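You operate a simulated robot arm through the tools that you are given. There is no shell and no other tool.

You run a simulated two-armed robot. Do the job below in one go: nothing can be reset, and whatever is moved stays where it is left.

JOB
Iron the cream napkin on three dots, dock the iron and switch off.

Only the result counts: the job must be done as asked and must still hold three seconds after the hand-in. Knocking over, shifting, dropping, spilling or breaking anything else fails it. Flat cloth is picked up by pressing the open fingertips on it (5 to 10 N) and closing them slowly along it; thin cloth reads only 2 to 8 mm in the jaws.

ROBOT AND FRAMES
Two 7-joint arms with two-finger grippers on one trunk that stands fixed in place. Base frame: the origin is at the foot of the trunk, x ahead of it, y to its left, z up; the work surface is at about z = 905. Lengths are in mm, angles in rad, forces in N, time in s.
The left shoulder is at [26, 162, 1307], the right one opposite. With the tool pointing down near the work surface each hand reaches from about 180 to 700 mm from the base axis, measured 20 degrees to its own side. Payload 2.45 kg a hand.
The TCP of each hand is the grasp point between the finger pads, 26 mm short of the fingertips. In the tool frame z runs along the fingers and y along their closing line. The gripper opens to 96 mm. The gripper's body begins 69 mm behind the TCP.
Orientation is told as [roll, pitch, yaw] about the base's x, y, z axes, in that order, counted from this pose: with the fingers straight down and closing along the base's y, the tool's x points along the base's -x, its y along +y and its z along -z.

CONTROLS
- The arms move only by the tool apply_moves. It takes "left_increments", "right_increments" or both (then of equal length, played together; a hand with none holds still); each is a list of rows, each an object of numbers (a shift or turn left out is 0, a gripper value left out holds the last): "dx", "dy", "dz": the shift along the tool's x, y, z in mm; "rx", "ry", "rz": the turn, a rotation vector about the tool's x, y, z in rad; "grip": the opening, from 0 (shut) to 1 (fully open). In form: [{"dx": .., "dy": .., "dz": .., "rx": .., "ry": .., "rz": .., "grip": ..}, ...]. A call has 1 to 20 rows; each row is the pose to reach, as a shift and turn from the pose commanded when the call began, along the tool's axes at that moment. A row lasts 0.2 s, in which the tool goes at most 50 mm and 0.15 rad; a call with a longer step from one row to the next is refused whole, and so is a gripper value outside its range. A pose out of reach is approached as far as the arm can. The call stops where the force on the tool passes 40 N (or 10 N more than at its start, if that is more) or the arm is blocked; 0.2 s more then pass. Each finger halts on what it meets, pressing with about 28 N; the grip force reading is that of the motor and also rises with nothing between the fingers. The clock runs only during rows and for 0.2 s after the last one: add rows that repeat a pose to give the fingers time. It gives the time, the measured TCP pose, the force on the tool (base axes), the opening and the grip force at its end, in the units of the frame above (readings bear some noise), with the torque about the TCP (base axes, N m) and any sound that the robot's microphone picked up.
- Cameras (640 x 400 px; columns grow to the right, rows downward): "scene" is now at [67.6, 6.5, 1753.7]; the picture's right is [0.08, -1.00, 0.00], its down [-0.78, -0.06, -0.62] and it looks along [0.62, 0.05, -0.78] (base axes); focal length 367 px, centre (320, 200). "left" rides on the left gripper at [82, -3, -98] in its tool frame; the picture's right is [0.04, 1.00, 0.00], its down [-0.73, 0.03, -0.68] and it looks along [-0.68, 0.03, 0.73] (tool axes); focal length 256 px, centre (320, 200). "right" rides on the right gripper at [82, 3, -98] in its tool frame; the picture's right is [-0.04, 1.00, 0.00], its down [-0.73, -0.03, -0.68] and it looks along [-0.68, -0.03, 0.73] (tool axes); focal length 256 px, centre (320, 200). There is no depth. A picture from a camera that has moved, and an enlarged one, comes with that camera's place and axes in the base frame and with its lens. The place of the scene camera against the robot may be out by one fixed shift of up to 25 mm in any direction.
- capture(camera): a new picture of that camera. The clock stands still meanwhile.
- lift_body(by): slides the trunk up (or, below 0, down) by that many mm; the arms and the scene camera ride with it, the base frame stays. It gives what a move gives, with no picture.
- aim_head(pan, tilt): turns the head with the scene camera to pan (to the left, within 2.094 rad either way) and tilt (down, from -0.506 to 1.204), counted from straight ahead of the robot. It gives what a move gives.
- inspect(camera, box): a new picture of the part [left, top, right, bottom] of that camera's present view, enlarged. The clock stands still meanwhile.
- sign_off(): hands the job in; it is judged then, once.

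Places have to be worked out from the pictures, the camera data and where the tool is seen. Open the grippers and draw the arms clear of the work before you hand the job in, unless the task says otherwise.

The tools are called by a JSON object that holds its "name" and its "arguments". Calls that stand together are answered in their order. apply_moves: Moves the arms, as the interface text tells. Its arguments: {"type":"object","properties":{"left_increments":{"type":"array","items":{"type":"object","properties":{"dx":{"type":"number"},"dy":{"type":"number"},"dz":{"type":"number"},"rx":{"type":"number"},"ry":{"type":"number"},"rz":{"type":"number"},"grip":{"type":"number"}}}},"right_increments":{"type":"array","items":{"type":"object","properties":{"dx":{"type":"number"},"dy":{"type":"number"},"dz":{"type":"number"},"rx":{"type":"number"},"ry":{"type":"number"},"rz":{"type":"number"},"grip":{"type":"number"}}}}},"required":[]} The other tools are called the same way: lift_body (by) slides the trunk up or down; aim_head (pan, tilt) turns the head that bears the scene camera; capture (camera) takes a picture; inspect (camera, box) takes an enlarged picture of a part of a camera's view; sign_off () hands the job in.

At the start:

```text
time: 0.0
left_tool_pos: [491.6, 248.0, 1305.5]
left_ee_rot: [-0.003, 0.003, 0.001]
left_force: [0.0, -0.2, 0.2]
left_ft_torque: [0.02, -0.02, 0.0]
left_width: 96.1
left_grip_force: 0.0
right_tool_pos: [501.2, -144.8, 1286.1]
right_ee_rot: [0.0, 0.001, -0.001]
right_force: [0.2, 0.4, 1.2]
right_ft_torque: [-0.03, 0.01, -0.01]
right_width: 96.1
right_grip_force: 0.1
trunk travel left (down, up): [-475.0, 92.0]
head pan, tilt: [0.075, 0.892]
```

scene: 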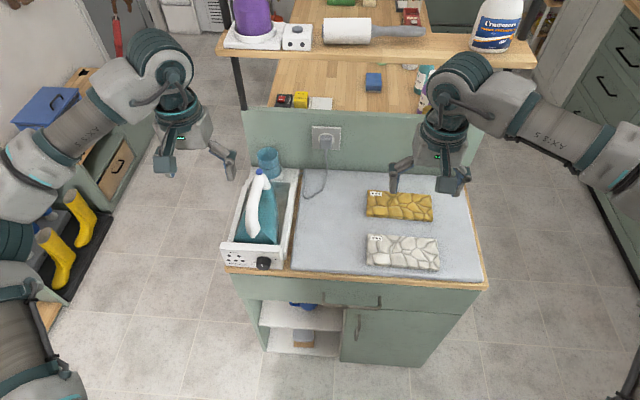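
right: 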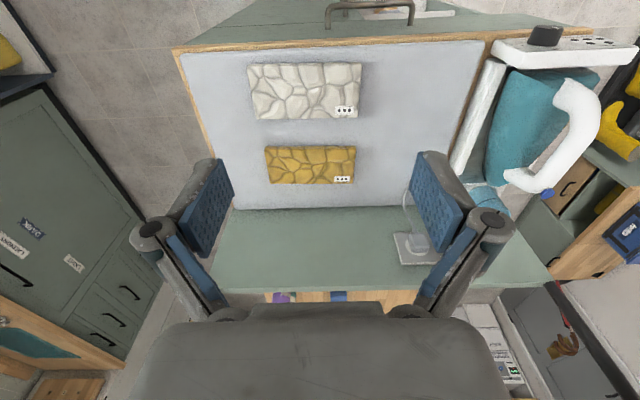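
left: 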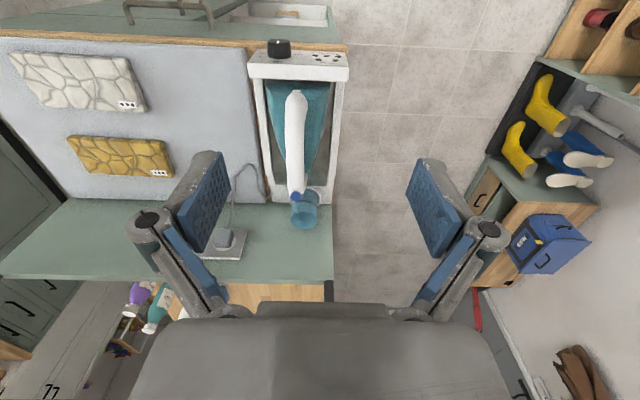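

The scene shows an iron in a dock at the left with a knob at the front, and a cream and a yellow napkin on the board. I'll enlarge the views to read the knob, labels and napkins first.

{"name": "inspect", "arguments": {"camera": "scene", "box": [210, 140, 330, 280]}}

{"name": "inspect", "arguments": {"camera": "scene", "box": [340, 170, 460, 290]}}

{"name": "inspect", "arguments": {"camera": "left", "box": [220, 20, 380, 240]}}

{"name": "inspect", "arguments": {"camera": "right", "box": [230, 40, 380, 200]}}

{"name": "inspect", "arguments": {"camera": "right", "box": [440, 10, 640, 220]}}

```text
2.86 times, centred on (270, 210) of scene
camera zoom: at [67.6, 6.5, 1753.7], right [0.08, -1.0, 0.0], down [-0.78, -0.06, -0.62], along [0.62, 0.05, -0.78], focal length 1050 px, centre (463, 171)
```

zoom: 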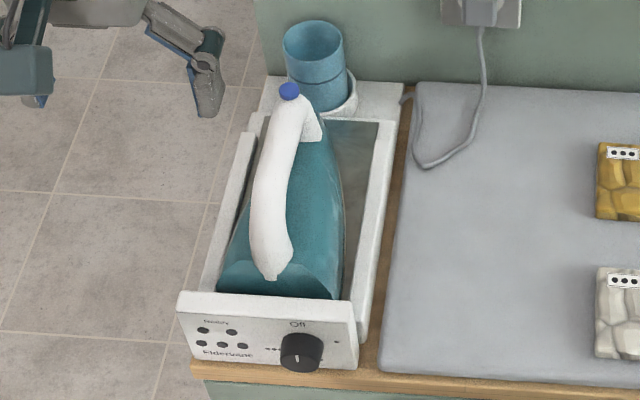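

```text
3.33 times, centred on (400, 230) of scene
camera zoom: at [67.6, 6.5, 1753.7], right [0.08, -1.0, 0.0], down [-0.78, -0.06, -0.62], along [0.62, 0.05, -0.78], focal length 1224 px, centre (53, 100)
```

zoom: 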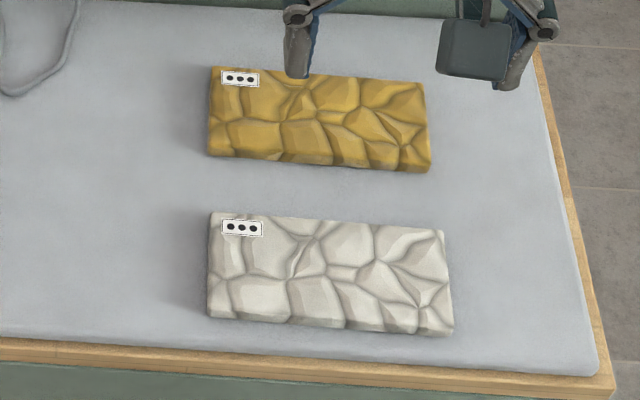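

```text
1.82 times, centred on (300, 130) of left
camera zoom: at [410.3, 245.8, 1404.5], right [-0.04, 1.0, 0.0], down [0.73, 0.03, 0.68], along [0.68, 0.03, -0.73], focal length 465 px, centre (356, 327)
```

zoom: 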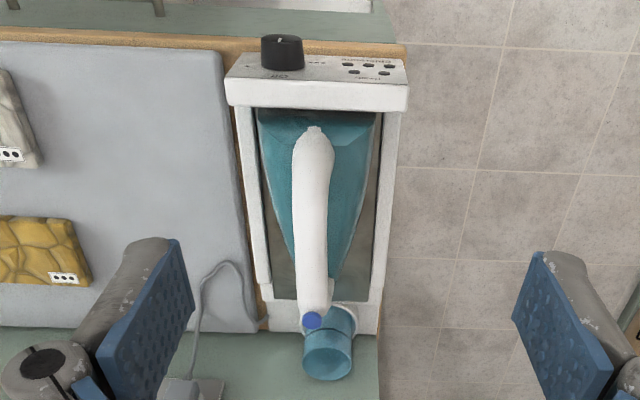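

```text
2.50 times, centred on (305, 120) of right
camera zoom: at [419.6, -142.6, 1385.1], right [0.04, 1.0, 0.0], down [0.73, -0.03, 0.68], along [0.68, -0.03, -0.73], focal length 640 px, centre (358, 400)
```

zoom: 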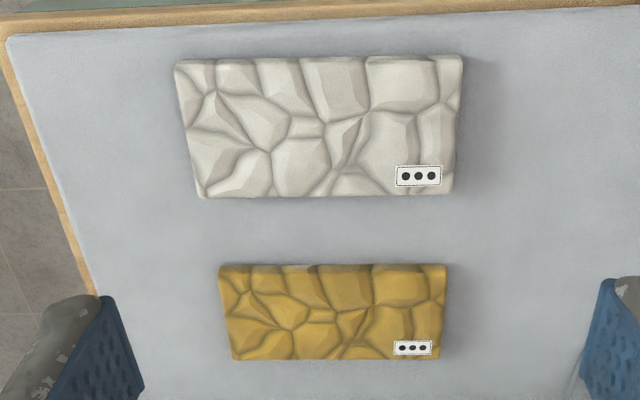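

```text
1.90 times, centred on (540, 115) of right
camera zoom: at [419.6, -142.6, 1385.1], right [0.04, 1.0, 0.0], down [0.73, -0.03, 0.68], along [0.68, -0.03, -0.73], focal length 488 px, centre (-99, 362)
```

zoom: 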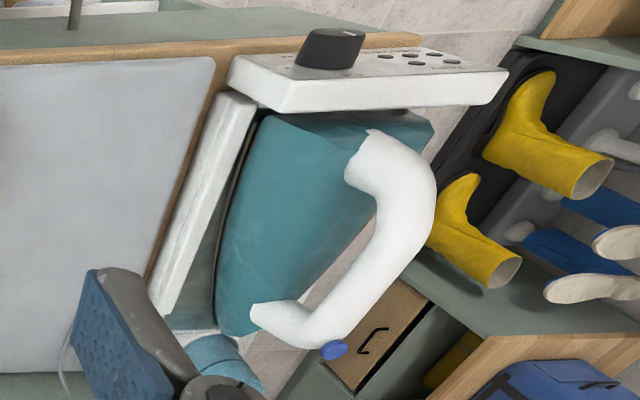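

Next I look closer at the panel markings around the knob to learn which positions mean Off and the dots.

{"name": "inspect", "arguments": {"camera": "scene", "box": [215, 235, 295, 285]}}

{"name": "inspect", "arguments": {"camera": "left", "box": [240, 30, 360, 90]}}

{"name": "inspect", "arguments": {"camera": "right", "box": [480, 10, 640, 80]}}

{"name": "inspect", "arguments": {"camera": "scene", "box": [220, 0, 540, 120]}}

```text
8.00 times, centred on (255, 260) of scene
camera zoom: at [67.6, 6.5, 1753.7], right [0.08, -1.0, 0.0], down [-0.78, -0.06, -0.62], along [0.62, 0.05, -0.78], focal length 2939 px, centre (840, -280)
```

zoom: 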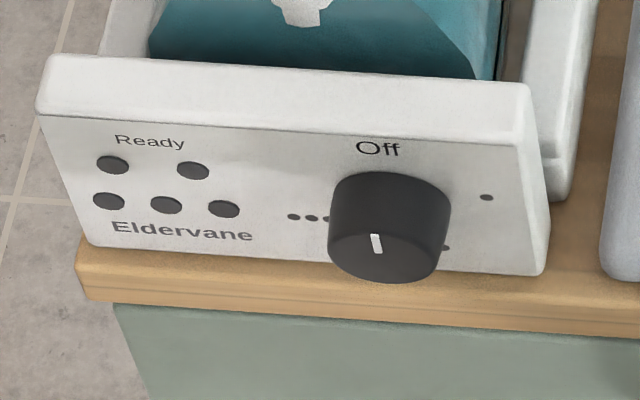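

```text
5.33 times, centred on (300, 60) of left
camera zoom: at [410.3, 245.8, 1404.5], right [-0.04, 1.0, 0.0], down [0.73, 0.03, 0.68], along [0.68, 0.03, -0.73], focal length 1365 px, centre (427, 947)
```

zoom: 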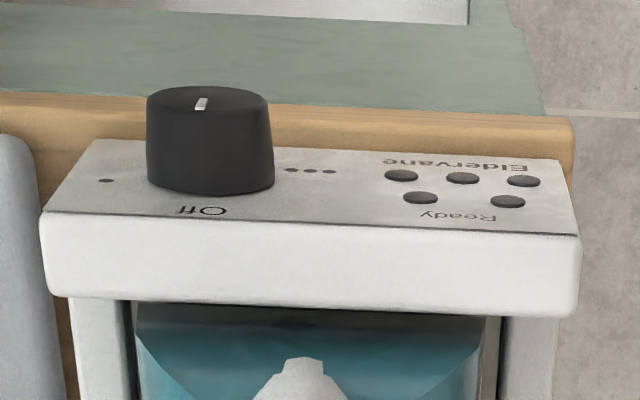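

```text
4.00 times, centred on (560, 45) of right
camera zoom: at [419.6, -142.6, 1385.1], right [0.04, 1.0, 0.0], down [0.73, -0.03, 0.68], along [0.68, -0.03, -0.73], focal length 1024 px, centre (-640, 820)
```

zoom: 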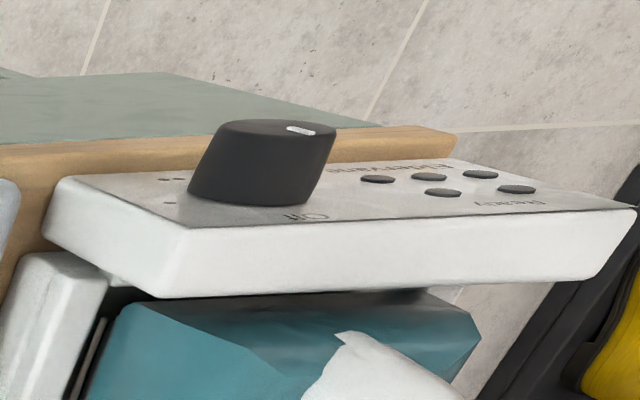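

```text
2.00 times, centred on (380, 60) of scene
camera zoom: at [67.6, 6.5, 1753.7], right [0.08, -1.0, 0.0], down [-0.78, -0.06, -0.62], along [0.62, 0.05, -0.78], focal length 735 px, centre (200, 480)
```

zoom: 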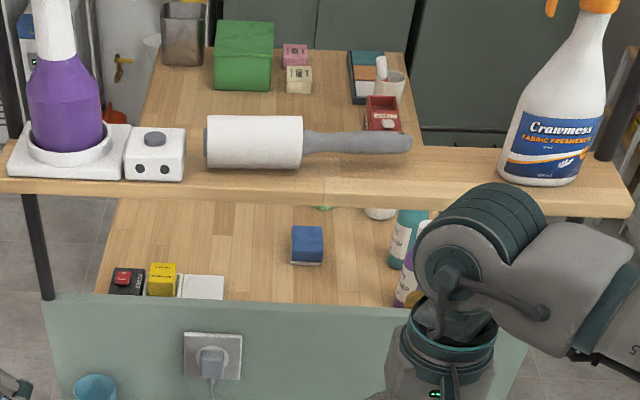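

The knob sits on a near-vertical front panel at about (515, 183, 935), with Off at the top. I lower the left hand in front of it, tilted so its camera looks straight at the panel, to read the dial and the lamps.

{"name": "apply_moves", "arguments": {"left_increments": [{"dx": 35, "dy": -10, "dz": 15, "ry": -0.08}, {"dx": 61.6, "dy": -20, "dz": 50, "ry": -0.16}, {"dx": 61.6, "dy": -25, "dz": 95, "ry": -0.25}, {"dx": 61.6, "dy": -30, "dz": 140, "ry": -0.33}, {"dx": 61.6, "dy": -35, "dz": 185, "ry": -0.42}, {"dx": 61.6, "dy": -40, "dz": 230, "ry": -0.5}, {"dx": 61.6, "dy": -45, "dz": 275, "ry": -0.58}, {"dx": 61.6, "dy": -50, "dz": 320, "ry": -0.67}, {"dx": 61.6, "dy": -55, "dz": 361, "ry": -0.75}, {"dx": 61.6, "dy": -55, "dz": 361, "ry": -0.75}]}}

{"name": "capture", "arguments": {"camera": "left"}}

{"name": "capture", "arguments": {"camera": "scene"}}

```text
time: 2.2
left_tool_pos: [430.3, 192.2, 970.1]
left_ee_rot: [-0.017, -0.718, -0.006]
left_force: [0.6, -0.6, -0.3]
left_ft_torque: [0.02, 0.04, 0.01]
left_width: 96.2
left_grip_force: 0.1
left hand out of reach, approached as far as the arm can: row 9, 10
right_tool_pos: [497.3, -147.3, 1287.2]
right_ee_rot: [0.0, -0.003, -0.002]
right_force: [0.3, 0.1, -0.5]
right_ft_torque: [0.02, 0.0, 0.03]
right_width: 95.8
right_grip_force: 0.0
trunk travel left (down, up): [-475.0, 92.0]
head pan, tilt: [0.075, 0.892]
```

```text
taken
camera left: at [304.3, 191.1, 989.8], right [-0.01, 1.0, -0.04], down [0.11, 0.04, 0.99], along [0.99, 0.01, -0.11], focal length 256 px, centre (320, 200)
```

left: 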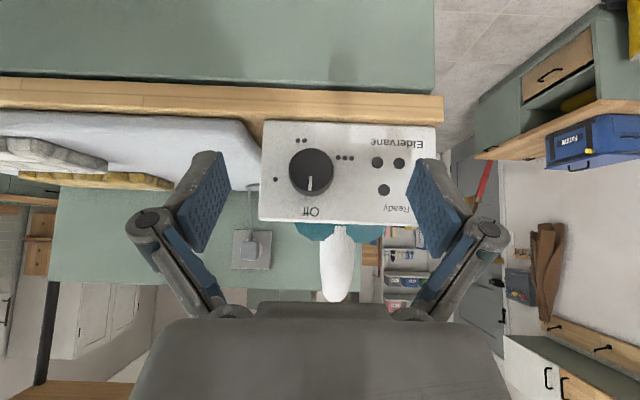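

```text
taken
camera scene: at [67.0, 4.9, 1753.7], right [0.08, -1.0, 0.0], down [-0.78, -0.06, -0.62], along [0.62, 0.05, -0.78], focal length 367 px, centre (320, 200)
```

scene: 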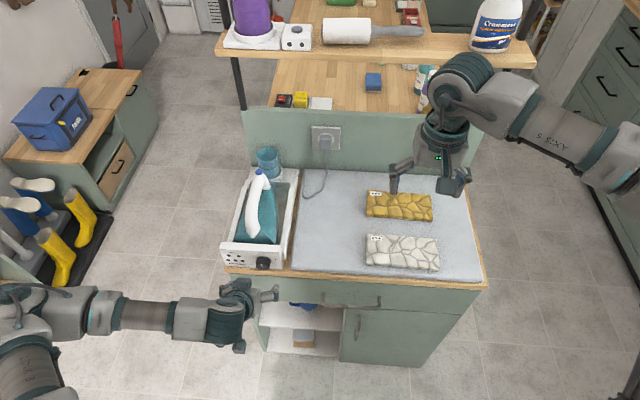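

The left camera now faces the panel. I enlarge it to read the dial positions and the lamps.

{"name": "inspect", "arguments": {"camera": "left", "box": [250, 110, 450, 235]}}

{"name": "inspect", "arguments": {"camera": "left", "box": [260, 120, 360, 225]}}

```text
3.20 times, centred on (350, 172) of left
camera zoom: at [304.3, 191.1, 989.8], right [-0.01, 1.0, -0.04], down [0.11, 0.04, 0.99], along [0.99, 0.01, -0.11], focal length 819 px, centre (224, 288)
```

zoom: 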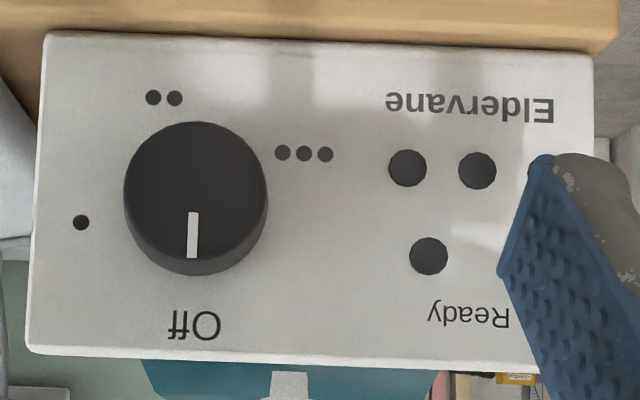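

```text
3.81 times, centred on (310, 172) of left
camera zoom: at [304.3, 191.1, 989.8], right [-0.01, 1.0, -0.04], down [0.11, 0.04, 0.99], along [0.99, 0.01, -0.11], focal length 975 px, centre (358, 305)
```

zoom: 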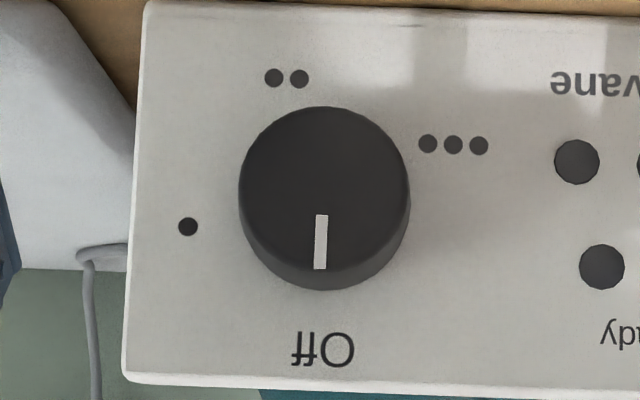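

The dial reads Off at the top, then one dot, two dots and three dots clockwise in steps of about 82°; triangulating puts the knob axis at y≈186, z≈944, with its face at x≈502 and the panel at x≈525. I test whether the left hand can pitch to point straight forward here, well short of the knob.

{"name": "apply_moves", "arguments": {"left_increments": [{"ry": -0.14}, {"ry": -0.28}, {"ry": -0.42}, {"ry": -0.56}, {"ry": -0.7}, {"ry": -0.82}, {"ry": -0.82}]}}

{"name": "capture", "arguments": {"camera": "scene"}}

```text
time: 3.8
left_tool_pos: [429.3, 193.0, 968.8]
left_ee_rot: [-0.015, -0.719, -0.008]
left_force: [0.5, 1.0, -1.2]
left_ft_torque: [0.0, 0.0, 0.01]
left_width: 96.2
left_grip_force: 0.1
left hand out of reach, approached as far as the arm can: row 1, 2, 3, 4, 5, 6, 7
right_tool_pos: [498.1, -145.2, 1288.6]
right_ee_rot: [-0.002, -0.002, 0.001]
right_force: [-0.5, 0.3, 0.5]
right_ft_torque: [-0.03, -0.01, 0.03]
right_width: 96.1
right_grip_force: 0.0
trunk travel left (down, up): [-475.0, 92.0]
head pan, tilt: [0.075, 0.892]
```

```text
taken
camera scene: at [66.8, 6.5, 1753.7], right [0.08, -1.0, 0.0], down [-0.78, -0.06, -0.62], along [0.62, 0.05, -0.78], focal length 367 px, centre (320, 200)
```

scene: 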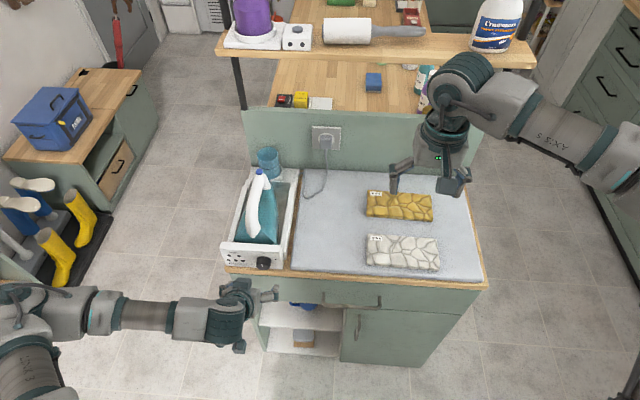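

The wrist is at a limit at this height. I make a small move to see which frame increments are taken in after an unreachable command.

{"name": "apply_moves", "arguments": {"left_increments": [{"dx": -25}, {"dx": -50}, {"dx": -50}]}}

```text
time: 4.6
left_tool_pos: [467.9, 192.7, 1001.9]
left_ee_rot: [-0.014, -0.718, -0.006]
left_force: [-0.1, 0.0, -0.8]
left_ft_torque: [0.0, 0.04, -0.01]
left_width: 96.1
left_grip_force: 0.1
right_tool_pos: [498.3, -145.4, 1287.9]
right_ee_rot: [0.0, -0.005, 0.0]
right_force: [0.9, 0.5, 0.2]
right_ft_torque: [-0.04, 0.0, -0.01]
right_width: 95.9
right_grip_force: 0.0
trunk travel left (down, up): [-475.0, 92.0]
head pan, tilt: [0.075, 0.892]
```

Increments start from the pose actually reached. I raise the left hand to about z=1250 and try the forward-pointing pitch there; if it works I can bring it down with the trunk.

{"name": "apply_moves", "arguments": {"left_increments": [{"dx": 15.4, "dz": -40}, {"dx": -14, "dz": -74, "ry": -0.1}, {"dx": -44, "dz": -108, "ry": -0.22}, {"dx": -74, "dz": -142, "ry": -0.35}, {"dx": -104, "dz": -177, "ry": -0.48}, {"dx": -134.8, "dz": -211.5, "ry": -0.62}, {"dx": -134.8, "dz": -211.5, "ry": -0.74}, {"dx": -134.8, "dz": -211.5, "ry": -0.852}, {"dx": -134.8, "dz": -211.5, "ry": -0.852}]}}

{"name": "capture", "arguments": {"camera": "scene"}}

```text
time: 6.6
left_tool_pos: [467.7, 122.4, 1264.0]
left_ee_rot: [-1.189, -1.557, 1.18]
left_force: [-0.2, 0.1, -0.3]
left_ft_torque: [0.01, 0.01, -0.03]
left_width: 96.2
left_grip_force: 0.0
left hand out of reach, approached as far as the arm can: row 3, 4, 5, 6, 7, 8, 9
right_tool_pos: [500.2, -146.1, 1285.5]
right_ee_rot: [0.001, 0.001, 0.001]
right_force: [-0.7, -0.3, 0.0]
right_ft_torque: [-0.01, -0.01, 0.01]
right_width: 96.1
right_grip_force: 0.0
trunk travel left (down, up): [-475.0, 92.0]
head pan, tilt: [0.075, 0.892]
```

```text
taken
camera scene: at [70.2, 2.4, 1753.5], right [0.08, -1.0, 0.0], down [-0.78, -0.06, -0.62], along [0.62, 0.05, -0.78], focal length 367 px, centre (320, 200)
```

scene: 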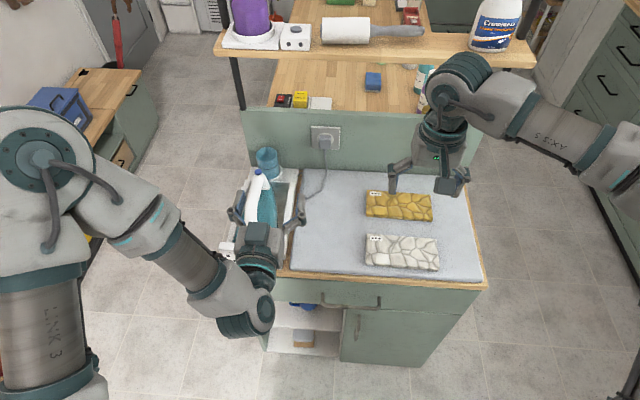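

The forward-pointing pitch works at this height (tool z now along +x). I back the hand off and shift it left toward y≈186 before lowering the trunk.

{"name": "apply_moves", "arguments": {"left_increments": [{"dz": -40}, {"dz": -60, "dy": 30}, {"dz": -60, "dy": 64}, {"dz": -60, "dy": 64}]}}

```text
time: 7.6
left_tool_pos: [461.9, 116.3, 1255.5]
left_ee_rot: [-1.572, -1.559, 1.556]
left_force: [-0.3, 0.1, 0.9]
left_ft_torque: [0.03, 0.02, 0.0]
left_width: 96.1
left_grip_force: 0.0
left hand out of reach, approached as far as the arm can: row 1, 2, 3, 4
right_tool_pos: [496.7, -145.1, 1288.1]
right_ee_rot: [0.001, -0.003, 0.0]
right_force: [-0.5, 0.0, -0.2]
right_ft_torque: [0.02, -0.02, -0.01]
right_width: 96.1
right_grip_force: 0.1
trunk travel left (down, up): [-475.0, 92.0]
head pan, tilt: [0.075, 0.892]
```

That pose is near the folded-elbow limit, so a larger distance from the shoulder should free it. I move down in front of the panel while backing off slightly.

{"name": "apply_moves", "arguments": {"left_increments": [{"dx": 40, "dz": -5}, {"dx": 80, "dz": -15}, {"dx": 120, "dz": -25}, {"dx": 160, "dz": -35}, {"dx": 160, "dz": -35}]}}

```text
time: 8.8
left_tool_pos: [443.0, 67.2, 1141.6]
left_ee_rot: [-1.18, -1.559, 1.165]
left_force: [-0.7, -0.3, -0.5]
left_ft_torque: [0.03, 0.02, -0.01]
left_width: 96.1
left_grip_force: 0.0
left hand out of reach, approached as far as the arm can: row 1, 2, 3, 4, 5
right_tool_pos: [498.5, -145.3, 1288.3]
right_ee_rot: [-0.001, -0.003, 0.0]
right_force: [0.1, -0.1, 0.2]
right_ft_torque: [-0.02, -0.02, 0.02]
right_width: 96.0
right_grip_force: 0.1
trunk travel left (down, up): [-475.0, 92.0]
head pan, tilt: [0.075, 0.892]
```

The hand drifts to the right as it goes down. I look at the arm to understand its configuration.

{"name": "capture", "arguments": {"camera": "scene"}}

{"name": "aim_head", "arguments": {"pan": 0.6, "tilt": 0.9}}

{"name": "capture", "arguments": {"camera": "scene"}}

```text
taken
camera scene: at [67.1, 6.7, 1753.7], right [0.08, -1.0, 0.0], down [-0.78, -0.06, -0.62], along [0.62, 0.05, -0.78], focal length 367 px, centre (320, 200)
```

scene: 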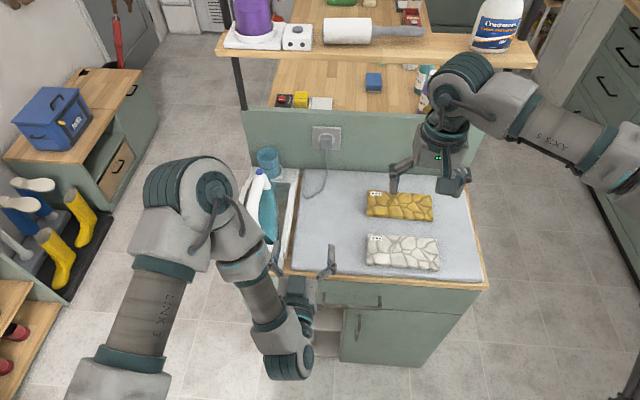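

```text
time: 9.8
left_tool_pos: [441.9, 67.7, 1142.6]
left_ee_rot: [-1.139, -1.559, 1.128]
left_force: [1.0, 0.3, -0.1]
left_ft_torque: [0.02, -0.01, -0.03]
left_width: 96.0
left_grip_force: 0.0
right_tool_pos: [497.7, -145.7, 1289.0]
right_ee_rot: [-0.001, -0.004, 0.0]
right_force: [-0.1, -0.3, -0.8]
right_ft_torque: [-0.03, 0.01, -0.03]
right_width: 96.2
right_grip_force: 0.1
trunk travel left (down, up): [-475.0, 92.0]
head pan, tilt: [0.6, 0.901]
```

```text
taken
camera scene: at [53.6, 41.5, 1753.2], right [0.56, -0.83, 0.0], down [-0.65, -0.44, -0.62], along [0.51, 0.35, -0.79], focal length 367 px, centre (320, 200)
```

scene: 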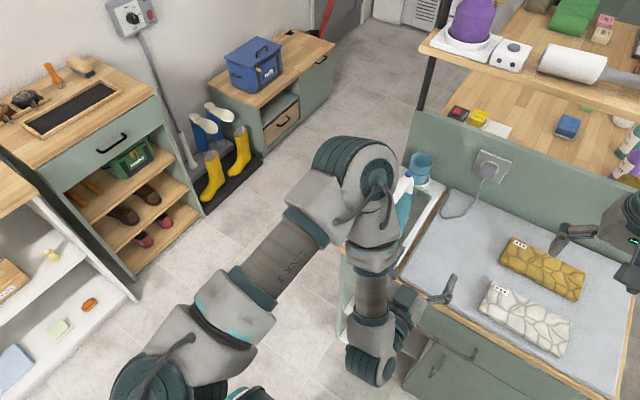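

The elbow is folded high, which makes a straight-forward hand awkward here. A pitch of about -0.5 with the fingers straddling the knob and rolling about the knob's axis should be easier, so I go back to that posture in front of the panel.

{"name": "apply_moves", "arguments": {"left_increments": [{"ry": 0.14, "dy": 15}, {"ry": 0.28, "dy": 30}, {"ry": 0.42, "dy": 45, "dx": 5}, {"ry": 0.56, "dy": 60, "dx": 10}, {"ry": 0.7, "dy": 75, "dx": 20}, {"ry": 0.84, "dy": 90, "dx": 30}, {"ry": 0.98, "dy": 105, "dx": 40}, {"ry": 1.06, "dy": 119, "dx": 42}, {"ry": 1.06, "dy": 119, "dx": 42}]}}

{"name": "aim_head", "arguments": {"pan": 0.2, "tilt": 0.9}}

{"name": "capture", "arguments": {"camera": "scene"}}

```text
time: 11.8
left_tool_pos: [444.4, 184.8, 1099.6]
left_ee_rot: [-0.013, -0.51, -0.01]
left_force: [-0.2, -0.2, 0.4]
left_ft_torque: [-0.02, -0.02, 0.04]
left_width: 95.8
left_grip_force: 0.1
right_tool_pos: [498.1, -145.7, 1287.5]
right_ee_rot: [0.0, -0.003, 0.0]
right_force: [-0.1, -0.6, -0.1]
right_ft_torque: [-0.01, -0.03, 0.01]
right_width: 96.0
right_grip_force: 0.1
trunk travel left (down, up): [-475.0, 92.0]
head pan, tilt: [0.6, 0.901]
```

```text
time: 12.6
left_tool_pos: [443.7, 186.0, 1099.9]
left_ee_rot: [-0.012, -0.509, -0.011]
left_force: [0.0, -0.2, 0.2]
left_ft_torque: [0.01, 0.02, 0.0]
left_width: 96.1
left_grip_force: 0.0
right_tool_pos: [496.5, -145.3, 1288.0]
right_ee_rot: [0.001, -0.004, -0.001]
right_force: [0.1, 0.5, 0.0]
right_ft_torque: [0.02, -0.01, 0.02]
right_width: 96.2
right_grip_force: 0.1
trunk travel left (down, up): [-475.0, 92.0]
head pan, tilt: [0.201, 0.901]
```

```text
taken
camera scene: at [65.2, 15.3, 1753.1], right [0.2, -0.98, 0.0], down [-0.77, -0.16, -0.62], along [0.61, 0.12, -0.79], focal length 367 px, centre (320, 200)
```

scene: 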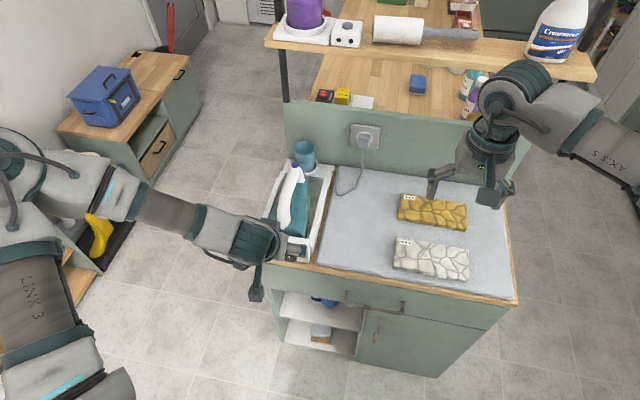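

Pitch -0.51 is reached comfortably at (444, 186, 1100). I descend to the knob's height, still 35 mm short of it, to check reach.

{"name": "apply_moves", "arguments": {"left_increments": [{"dx": 18.3, "dz": 32.8}, {"dx": 36.6, "dz": 65.5}, {"dx": 54.9, "dz": 98.3}, {"dx": 73.2, "dz": 131}, {"dx": 73.2, "dz": 131}]}}

{"name": "capture", "arguments": {"camera": "left"}}

```text
time: 13.8
left_tool_pos: [444.7, 183.2, 948.9]
left_ee_rot: [-0.013, -0.511, -0.011]
left_force: [-0.5, -0.1, 1.6]
left_ft_torque: [0.04, 0.01, 0.01]
left_width: 96.3
left_grip_force: 0.0
right_tool_pos: [497.2, -144.4, 1288.3]
right_ee_rot: [0.0, -0.004, 0.0]
right_force: [-0.5, 0.3, 0.3]
right_ft_torque: [-0.02, -0.01, 0.03]
right_width: 96.1
right_grip_force: 0.1
trunk travel left (down, up): [-475.0, 92.0]
head pan, tilt: [0.201, 0.901]
```

```text
taken
camera left: at [326.1, 183.1, 995.2], right [-0.02, 1.0, -0.03], down [0.31, 0.03, 0.95], along [0.95, 0.01, -0.31], focal length 256 px, centre (320, 200)
```

left: 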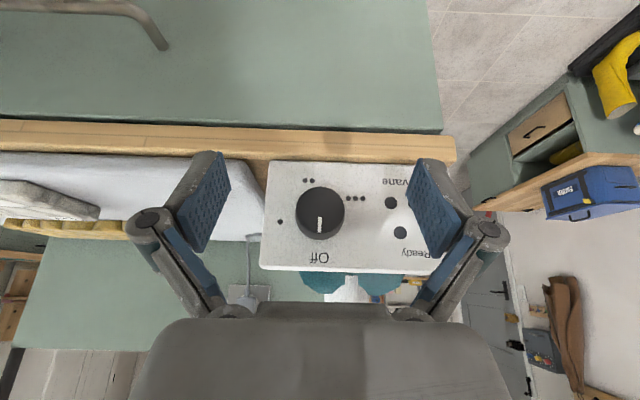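

The reading agrees with the knob axis at y≈186, z≈944. I test the roll range about the knob's axis (first anticlockwise) while still clear of it.

{"name": "apply_moves", "arguments": {"left_increments": [{"rx": 0.126, "rz": -0.07}, {"rx": 0.251, "rz": -0.14}, {"rx": 0.377, "rz": -0.211}, {"rx": 0.503, "rz": -0.281}, {"rx": 0.628, "rz": -0.351}, {"rx": 0.628, "rz": -0.351}]}}

```text
time: 15.2
left_tool_pos: [444.9, 183.6, 948.3]
left_ee_rot: [-0.799, -0.372, 0.342]
left_force: [-0.1, 0.3, -0.1]
left_ft_torque: [0.02, 0.02, -0.04]
left_width: 95.8
left_grip_force: 0.0
right_tool_pos: [498.2, -145.0, 1288.6]
right_ee_rot: [0.0, -0.003, 0.001]
right_force: [0.3, 0.0, 0.2]
right_ft_torque: [0.0, 0.0, 0.01]
right_width: 96.0
right_grip_force: 0.1
trunk travel left (down, up): [-475.0, 92.0]
head pan, tilt: [0.201, 0.901]
```

Roll -0.72 works. Now the other way, to +0.72.

{"name": "apply_moves", "arguments": {"left_increments": [{"rx": -0.126, "rz": 0.07}, {"rx": -0.251, "rz": 0.14}, {"rx": -0.377, "rz": 0.211}, {"rx": -0.503, "rz": 0.281}, {"rx": -0.628, "rz": 0.351}, {"rx": -0.754, "rz": 0.421}, {"rx": -0.88, "rz": 0.492}, {"rx": -1.005, "rz": 0.562}, {"rx": -1.131, "rz": 0.632}, {"rx": -1.257, "rz": 0.703}, {"rx": -1.257, "rz": 0.703}]}}

{"name": "capture", "arguments": {"camera": "scene"}}

```text
time: 17.6
left_tool_pos: [444.1, 182.8, 949.2]
left_ee_rot: [0.781, -0.379, -0.366]
left_force: [-0.7, 0.0, -0.5]
left_ft_torque: [0.0, 0.01, 0.01]
left_width: 96.0
left_grip_force: 0.0
right_tool_pos: [498.0, -146.7, 1286.6]
right_ee_rot: [-0.001, -0.004, 0.0]
right_force: [0.6, 0.2, 0.2]
right_ft_torque: [0.01, 0.03, 0.01]
right_width: 95.7
right_grip_force: 0.1
trunk travel left (down, up): [-475.0, 92.0]
head pan, tilt: [0.201, 0.901]
```

```text
taken
camera scene: at [65.4, 13.3, 1753.1], right [0.2, -0.98, 0.0], down [-0.77, -0.16, -0.62], along [0.61, 0.12, -0.79], focal length 367 px, centre (320, 200)
```

scene: 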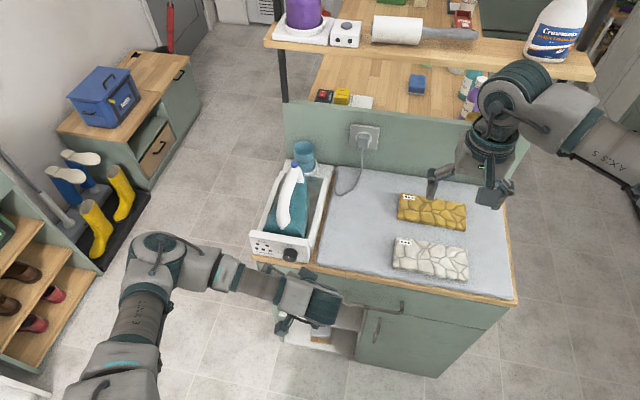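

Both roll extremes are reachable. I roll back to -0.72 with the fingers at about 58 mm opening and line the TCP up 12 mm above the knob axis (hand frame), still in front of it.

{"name": "apply_moves", "arguments": {"left_increments": [{"rx": 0.126, "rz": -0.07, "grip": 0.6}, {"rx": 0.251, "rz": -0.14}, {"rx": 0.377, "rz": -0.211}, {"rx": 0.503, "rz": -0.281}, {"rx": 0.628, "rz": -0.351}, {"rx": 0.754, "rz": -0.421}, {"rx": 0.88, "rz": -0.492}, {"rx": 1.005, "rz": -0.562}, {"rx": 1.131, "rz": -0.632, "dx": 1, "dy": 5, "dz": 2}, {"rx": 1.257, "rz": -0.703, "dx": 2, "dy": 10.9, "dz": 3.7}, {"rx": 1.257, "rz": -0.703, "dx": 2, "dy": 10.9, "dz": 3.7}]}}

{"name": "capture", "arguments": {"camera": "left"}}

{"name": "inspect", "arguments": {"camera": "left", "box": [240, 120, 420, 290]}}

```text
time: 20.0
left_tool_pos: [445.1, 196.3, 951.3]
left_ee_rot: [-0.799, -0.37, 0.342]
left_force: [0.3, 0.0, 0.1]
left_ft_torque: [0.0, -0.02, 0.03]
left_width: 57.6
left_grip_force: 0.1
right_tool_pos: [497.5, -144.7, 1286.9]
right_ee_rot: [-0.002, -0.003, 0.001]
right_force: [-0.2, -0.4, -0.3]
right_ft_torque: [0.04, -0.01, 0.04]
right_width: 95.9
right_grip_force: 0.0
trunk travel left (down, up): [-475.0, 92.0]
head pan, tilt: [0.201, 0.901]
```

```text
taken
camera left: at [326.4, 226.9, 988.8], right [-0.02, 0.73, -0.68], down [0.32, 0.65, 0.69], along [0.95, -0.2, -0.25], focal length 256 px, centre (320, 200)
```

left: 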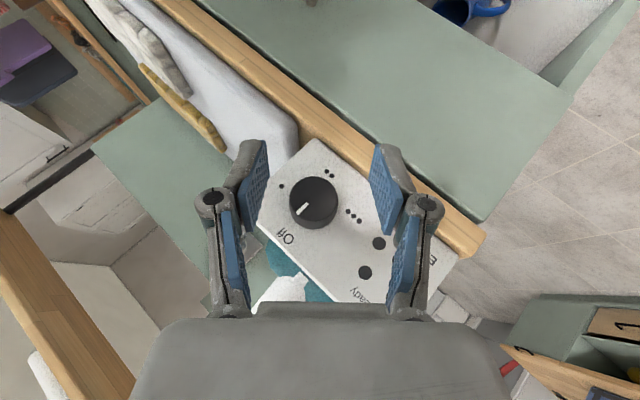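

```text
2.35 times, centred on (330, 205) of left
camera zoom: at [326.4, 226.9, 988.8], right [-0.02, 0.73, -0.68], down [0.32, 0.65, 0.69], along [0.95, -0.2, -0.25], focal length 602 px, centre (296, 188)
```

zoom: 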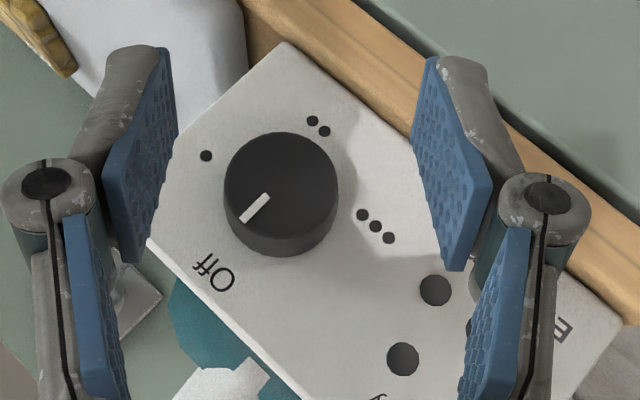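

The knob axis from this view is (186.5, 945), matching. I advance 53 mm along +x with a 3 mm lateral correction so the open fingers straddle the knob.

{"name": "apply_moves", "arguments": {"left_increments": [{"dx": -10, "dz": 5.6, "dy": -3.1}, {"dx": -20, "dz": 11.2, "dy": -3.1}, {"dx": -30, "dz": 16.8, "dy": -3.1}, {"dx": -40, "dz": 22.4, "dy": -3.1}, {"dx": -46.3, "dz": 25.9, "dy": -3.1}, {"dx": -46.3, "dz": 25.9, "dy": -3.1}]}}

{"name": "capture", "arguments": {"camera": "left"}}

{"name": "inspect", "arguments": {"camera": "scene", "box": [230, 200, 350, 290]}}

```text
time: 21.4
left_tool_pos: [495.8, 192.7, 955.8]
left_ee_rot: [-0.799, -0.372, 0.342]
left_force: [-0.2, 0.2, -0.2]
left_ft_torque: [0.03, 0.01, -0.02]
left_width: 57.6
left_grip_force: 0.1
right_tool_pos: [497.2, -144.7, 1288.3]
right_ee_rot: [-0.001, -0.004, -0.002]
right_force: [-0.2, -0.2, 0.5]
right_ft_torque: [0.03, 0.0, -0.02]
right_width: 96.1
right_grip_force: 0.1
trunk travel left (down, up): [-475.0, 92.0]
head pan, tilt: [0.201, 0.901]
```

```text
taken
camera left: at [378.8, 223.2, 991.2], right [-0.02, 0.73, -0.68], down [0.32, 0.65, 0.69], along [0.95, -0.2, -0.25], focal length 256 px, centre (320, 200)
```

left: 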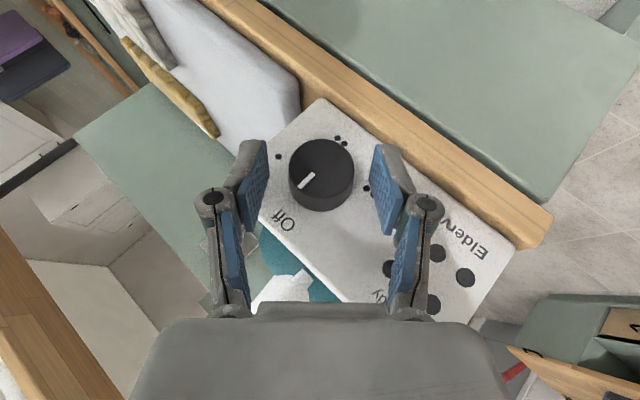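

```text
4.44 times, centred on (290, 245) of scene
camera zoom: at [64.8, 16.5, 1753.1], right [0.2, -0.98, 0.0], down [-0.77, -0.16, -0.62], along [0.61, 0.12, -0.79], focal length 1633 px, centre (453, 0)
```

zoom: 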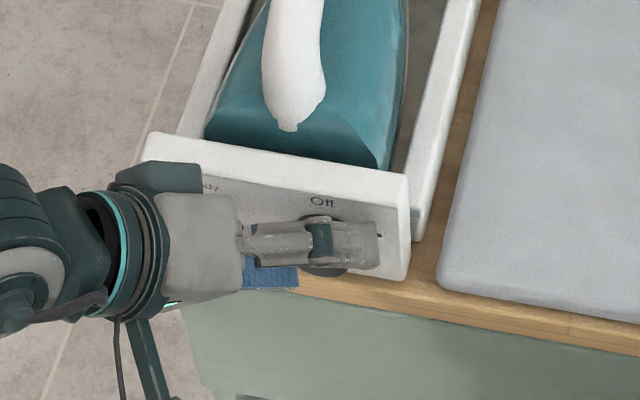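

The fingers straddle the knob evenly and clear the panel. I close them on it.

{"name": "apply_moves", "arguments": {"left_increments": [{"grip": 0.45}, {"grip": 0.3}, {"grip": 0.2}, {"grip": 0.2}]}}

{"name": "capture", "arguments": {"camera": "left"}}

```text
time: 22.4
left_tool_pos: [497.2, 193.7, 953.8]
left_ee_rot: [-0.796, -0.372, 0.341]
left_force: [0.4, 1.7, -3.8]
left_ft_torque: [0.13, -0.02, 0.17]
left_width: 36.6
left_grip_force: 45.0
right_tool_pos: [496.8, -143.5, 1288.2]
right_ee_rot: [-0.002, -0.003, 0.0]
right_force: [-0.1, 0.1, 0.1]
right_ft_torque: [0.0, 0.01, -0.02]
right_width: 96.0
right_grip_force: 0.0
trunk travel left (down, up): [-475.0, 92.0]
head pan, tilt: [0.201, 0.901]
```

```text
taken
camera left: at [379.0, 223.7, 990.7], right [-0.02, 0.73, -0.68], down [0.32, 0.65, 0.69], along [0.95, -0.2, -0.25], focal length 256 px, centre (320, 200)
```

left: 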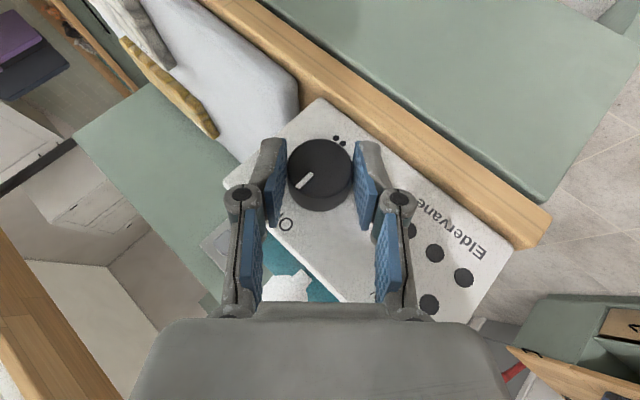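

The knob is held at 36.6 mm. I start turning clockwise about its axis, a small part first, to check that it follows.

{"name": "apply_moves", "arguments": {"left_increments": [{"dy": -1.56, "dx": 0.05, "dz": 0.09, "rx": -0.1135, "rz": 0.0634}, {"dy": -3.09, "dx": 0.2, "dz": 0.35, "rx": -0.227, "rz": 0.1269}, {"dy": -4.56, "dx": 0.44, "dz": 0.79, "rx": -0.3405, "rz": 0.1903}]}}

{"name": "capture", "arguments": {"camera": "left"}}

```text
time: 23.2
left_tool_pos: [497.0, 188.7, 957.3]
left_ee_rot: [-0.383, -0.477, 0.169]
left_force: [-0.8, 5.6, -1.6]
left_ft_torque: [0.1, 0.86, -0.41]
left_width: 37.0
left_grip_force: 45.1
right_tool_pos: [497.2, -144.2, 1287.5]
right_ee_rot: [0.0, -0.004, 0.0]
right_force: [-1.2, 0.9, 0.5]
right_ft_torque: [-0.03, 0.0, 0.0]
right_width: 96.1
right_grip_force: 0.1
trunk travel left (down, up): [-475.0, 92.0]
head pan, tilt: [0.201, 0.901]
```

```text
taken
camera left: at [378.8, 203.6, 1001.3], right [-0.02, 0.94, -0.35], down [0.32, 0.34, 0.89], along [0.95, -0.09, -0.3], focal length 256 px, centre (320, 200)
```

left: 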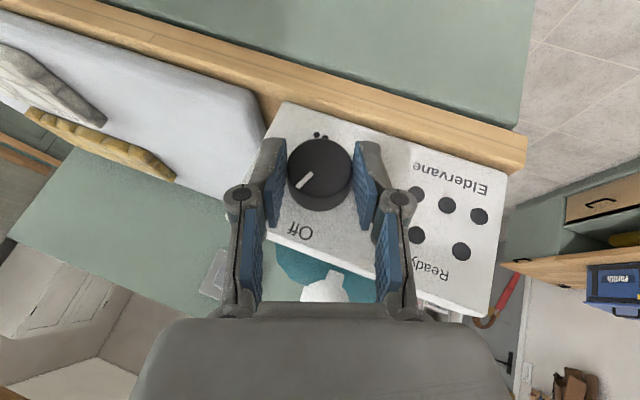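

The mark turns with the fingers, so the knob follows. I continue the rest of the first 82° turn.

{"name": "apply_moves", "arguments": {"left_increments": [{"dy": -1.56, "dx": 0.05, "dz": 0.09, "rx": -0.1135, "rz": 0.0634}, {"dy": -3.09, "dx": 0.2, "dz": 0.35, "rx": -0.227, "rz": 0.1269}, {"dy": -4.56, "dx": 0.44, "dz": 0.79, "rx": -0.3405, "rz": 0.1903}, {"dy": -5.96, "dx": 0.77, "dz": 1.39, "rx": -0.454, "rz": 0.2538}, {"dy": -7.26, "dx": 1.19, "dz": 2.14, "rx": -0.5675, "rz": 0.3172}, {"dy": -8.44, "dx": 1.69, "dz": 3.03, "rx": -0.681, "rz": 0.3806}, {"dy": -9.47, "dx": 2.26, "dz": 4.05, "rx": -0.7944, "rz": 0.4441}, {"dy": -10.35, "dx": 2.89, "dz": 5.17, "rx": -0.9079, "rz": 0.5075}]}}

{"name": "capture", "arguments": {"camera": "left"}}

```text
time: 25.0
left_tool_pos: [498.1, 177.2, 954.9]
left_ee_rot: [0.769, -0.38, -0.364]
left_force: [-0.4, 5.4, 1.6]
left_ft_torque: [0.04, 0.67, -0.05]
left_width: 36.8
left_grip_force: 44.9
right_tool_pos: [497.9, -144.9, 1288.2]
right_ee_rot: [0.001, -0.003, -0.001]
right_force: [-0.4, -0.3, 1.0]
right_ft_torque: [0.01, -0.01, 0.01]
right_width: 96.0
right_grip_force: 0.0
trunk travel left (down, up): [-475.0, 92.0]
head pan, tilt: [0.201, 0.901]
```

```text
taken
camera left: at [377.8, 146.9, 987.8], right [-0.02, 0.78, 0.63], down [0.3, -0.6, 0.74], along [0.95, 0.21, -0.22], focal length 256 px, centre (320, 200)
```

left: 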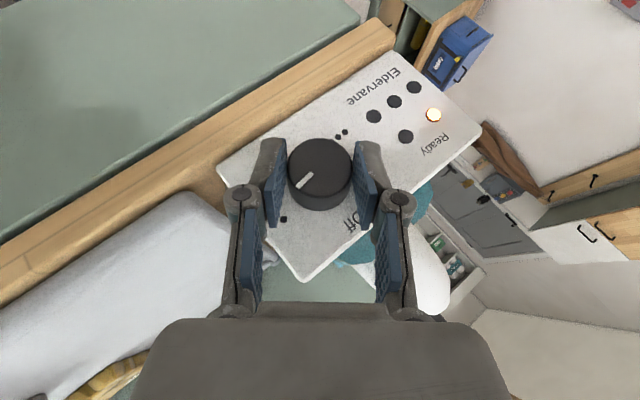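

The first turn brought the mark to one dot and a lamp lit up. I open the fingers, roll back around the knob and take a second grip.

{"name": "apply_moves", "arguments": {"left_increments": [{"grip": 0.6}, {"grip": 0.6}, {"dy": 1.56, "dx": 0.05, "dz": 0.09, "rx": 0.1135, "rz": -0.0634}, {"dy": 3.09, "dx": 0.2, "dz": 0.35, "rx": 0.227, "rz": -0.1269}, {"dy": 4.56, "dx": 0.44, "dz": 0.79, "rx": 0.3405, "rz": -0.1903}, {"dy": 5.96, "dx": 0.77, "dz": 1.39, "rx": 0.454, "rz": -0.2538}, {"dy": 7.26, "dx": 1.19, "dz": 2.14, "rx": 0.5675, "rz": -0.3172}, {"dy": 8.44, "dx": 1.69, "dz": 3.03, "rx": 0.681, "rz": -0.3806}, {"dy": 9.47, "dx": 2.26, "dz": 4.05, "rx": 0.7944, "rz": -0.4441}, {"dy": 10.35, "dx": 2.89, "dz": 5.17, "rx": 0.9079, "rz": -0.5075}, {"dy": 11.05, "dx": 3.57, "dz": 6.39, "rx": 1.0214, "rz": -0.571}, {"dy": 11.56, "dx": 4.29, "dz": 7.68, "rx": 1.1349, "rz": -0.6344}, {"dy": 11.88, "dx": 5.04, "dz": 9.01, "rx": 1.2484, "rz": -0.6978}, {"dy": 11.88, "dx": 5.04, "dz": 9.01, "rx": 1.2484, "rz": -0.6978}]}}

{"name": "capture", "arguments": {"camera": "left"}}

```text
time: 28.0
left_tool_pos: [497.9, 194.2, 956.3]
left_ee_rot: [-0.799, -0.372, 0.341]
left_force: [0.4, -0.6, -0.5]
left_ft_torque: [0.0, 0.02, 0.03]
left_width: 57.5
left_grip_force: 0.0
right_tool_pos: [497.7, -145.3, 1287.9]
right_ee_rot: [-0.001, -0.005, 0.0]
right_force: [-0.4, -0.3, -0.5]
right_ft_torque: [0.01, -0.04, -0.01]
right_width: 96.1
right_grip_force: 0.1
trunk travel left (down, up): [-475.0, 92.0]
head pan, tilt: [0.201, 0.901]
```

```text
taken
camera left: at [379.3, 223.6, 991.5], right [-0.02, 0.73, -0.68], down [0.32, 0.65, 0.69], along [0.95, -0.2, -0.25], focal length 256 px, centre (320, 200)
```

left: 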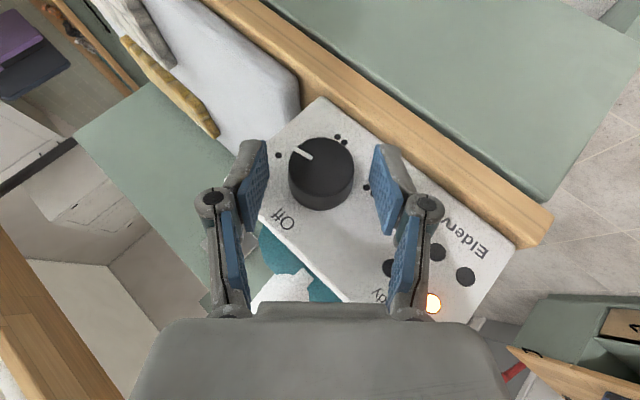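

The mark stays at one dot and the fingers are back at the start roll. I grip and turn another 82°.

{"name": "apply_moves", "arguments": {"left_increments": [{"grip": 0.4}, {"grip": 0.2}, {"grip": 0.2}, {"dy": -1.56, "dx": 0.05, "dz": 0.09, "rx": -0.1135, "rz": 0.0634}, {"dy": -3.09, "dx": 0.2, "dz": 0.35, "rx": -0.227, "rz": 0.1269}, {"dy": -4.56, "dx": 0.44, "dz": 0.79, "rx": -0.3405, "rz": 0.1903}, {"dy": -5.96, "dx": 0.77, "dz": 1.39, "rx": -0.454, "rz": 0.2538}, {"dy": -7.26, "dx": 1.19, "dz": 2.14, "rx": -0.5675, "rz": 0.3172}, {"dy": -8.44, "dx": 1.69, "dz": 3.03, "rx": -0.681, "rz": 0.3806}, {"dy": -9.47, "dx": 2.26, "dz": 4.05, "rx": -0.7944, "rz": 0.4441}, {"dy": -10.35, "dx": 2.89, "dz": 5.17, "rx": -0.9079, "rz": 0.5075}, {"dy": -11.05, "dx": 3.57, "dz": 6.39, "rx": -1.0214, "rz": 0.571}, {"dy": -11.56, "dx": 4.29, "dz": 7.68, "rx": -1.1349, "rz": 0.6344}, {"dy": -11.88, "dx": 5.04, "dz": 9.01, "rx": -1.2484, "rz": 0.6978}]}}

{"name": "capture", "arguments": {"camera": "left"}}

```text
time: 31.0
left_tool_pos: [496.6, 177.4, 955.1]
left_ee_rot: [0.771, -0.382, -0.364]
left_force: [1.9, 6.9, 4.8]
left_ft_torque: [0.11, 0.54, 0.06]
left_width: 36.8
left_grip_force: 45.3
right_tool_pos: [497.8, -144.9, 1287.1]
right_ee_rot: [0.0, -0.004, 0.0]
right_force: [0.4, -0.3, 0.1]
right_ft_torque: [0.03, -0.01, -0.01]
right_width: 95.8
right_grip_force: 0.0
trunk travel left (down, up): [-475.0, 92.0]
head pan, tilt: [0.201, 0.901]
```

```text
taken
camera left: at [378.0, 146.7, 988.2], right [-0.02, 0.78, 0.63], down [0.3, -0.6, 0.74], along [0.95, 0.21, -0.22], focal length 256 px, centre (320, 200)
```

left: 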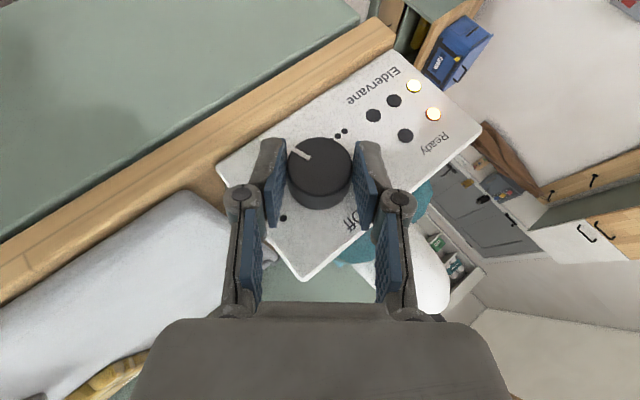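

A second lamp lit (apparently the temperature steps). I release, roll back and take the third grip.

{"name": "apply_moves", "arguments": {"left_increments": [{"grip": 0.6}, {"grip": 0.6}, {"dy": 1.56, "dx": 0.05, "dz": 0.09, "rx": 0.1135, "rz": -0.0634}, {"dy": 3.09, "dx": 0.2, "dz": 0.35, "rx": 0.227, "rz": -0.1269}, {"dy": 4.56, "dx": 0.44, "dz": 0.79, "rx": 0.3405, "rz": -0.1903}, {"dy": 5.96, "dx": 0.77, "dz": 1.39, "rx": 0.454, "rz": -0.2538}, {"dy": 7.26, "dx": 1.19, "dz": 2.14, "rx": 0.5675, "rz": -0.3172}, {"dy": 8.44, "dx": 1.69, "dz": 3.03, "rx": 0.681, "rz": -0.3806}, {"dy": 9.47, "dx": 2.26, "dz": 4.05, "rx": 0.7944, "rz": -0.4441}, {"dy": 10.35, "dx": 2.89, "dz": 5.17, "rx": 0.9079, "rz": -0.5075}, {"dy": 11.05, "dx": 3.57, "dz": 6.39, "rx": 1.0214, "rz": -0.571}, {"dy": 11.56, "dx": 4.29, "dz": 7.68, "rx": 1.1349, "rz": -0.6344}, {"dy": 11.88, "dx": 5.04, "dz": 9.01, "rx": 1.2484, "rz": -0.6978}, {"dy": 11.88, "dx": 5.04, "dz": 9.01, "rx": 1.2484, "rz": -0.6978}]}}

{"name": "inspect", "arguments": {"camera": "left", "box": [230, 90, 490, 330]}}

```text
time: 34.0
left_tool_pos: [498.2, 193.0, 955.1]
left_ee_rot: [-0.799, -0.371, 0.342]
left_force: [0.2, 0.1, -0.6]
left_ft_torque: [-0.01, -0.02, -0.01]
left_width: 57.6
left_grip_force: 0.1
right_tool_pos: [498.7, -144.9, 1287.5]
right_ee_rot: [-0.001, -0.004, 0.0]
right_force: [0.4, -0.2, -0.1]
right_ft_torque: [-0.01, -0.01, -0.03]
right_width: 95.9
right_grip_force: 0.1
trunk travel left (down, up): [-475.0, 92.0]
head pan, tilt: [0.201, 0.901]
```

```text
1.67 times, centred on (360, 210) of left
camera zoom: at [379.6, 223.7, 991.3], right [-0.02, 0.73, -0.68], down [0.32, 0.65, 0.69], along [0.95, -0.2, -0.25], focal length 427 px, centre (253, 183)
```

zoom: 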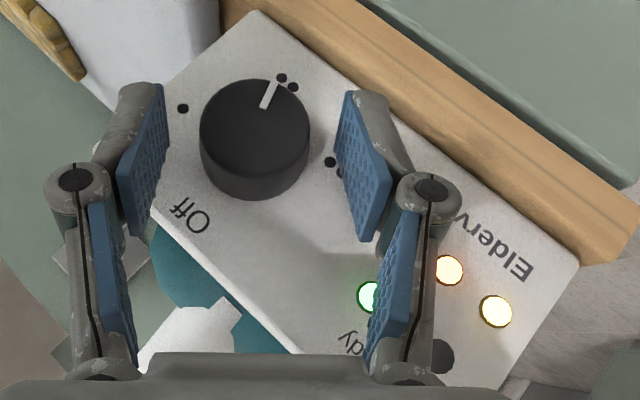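

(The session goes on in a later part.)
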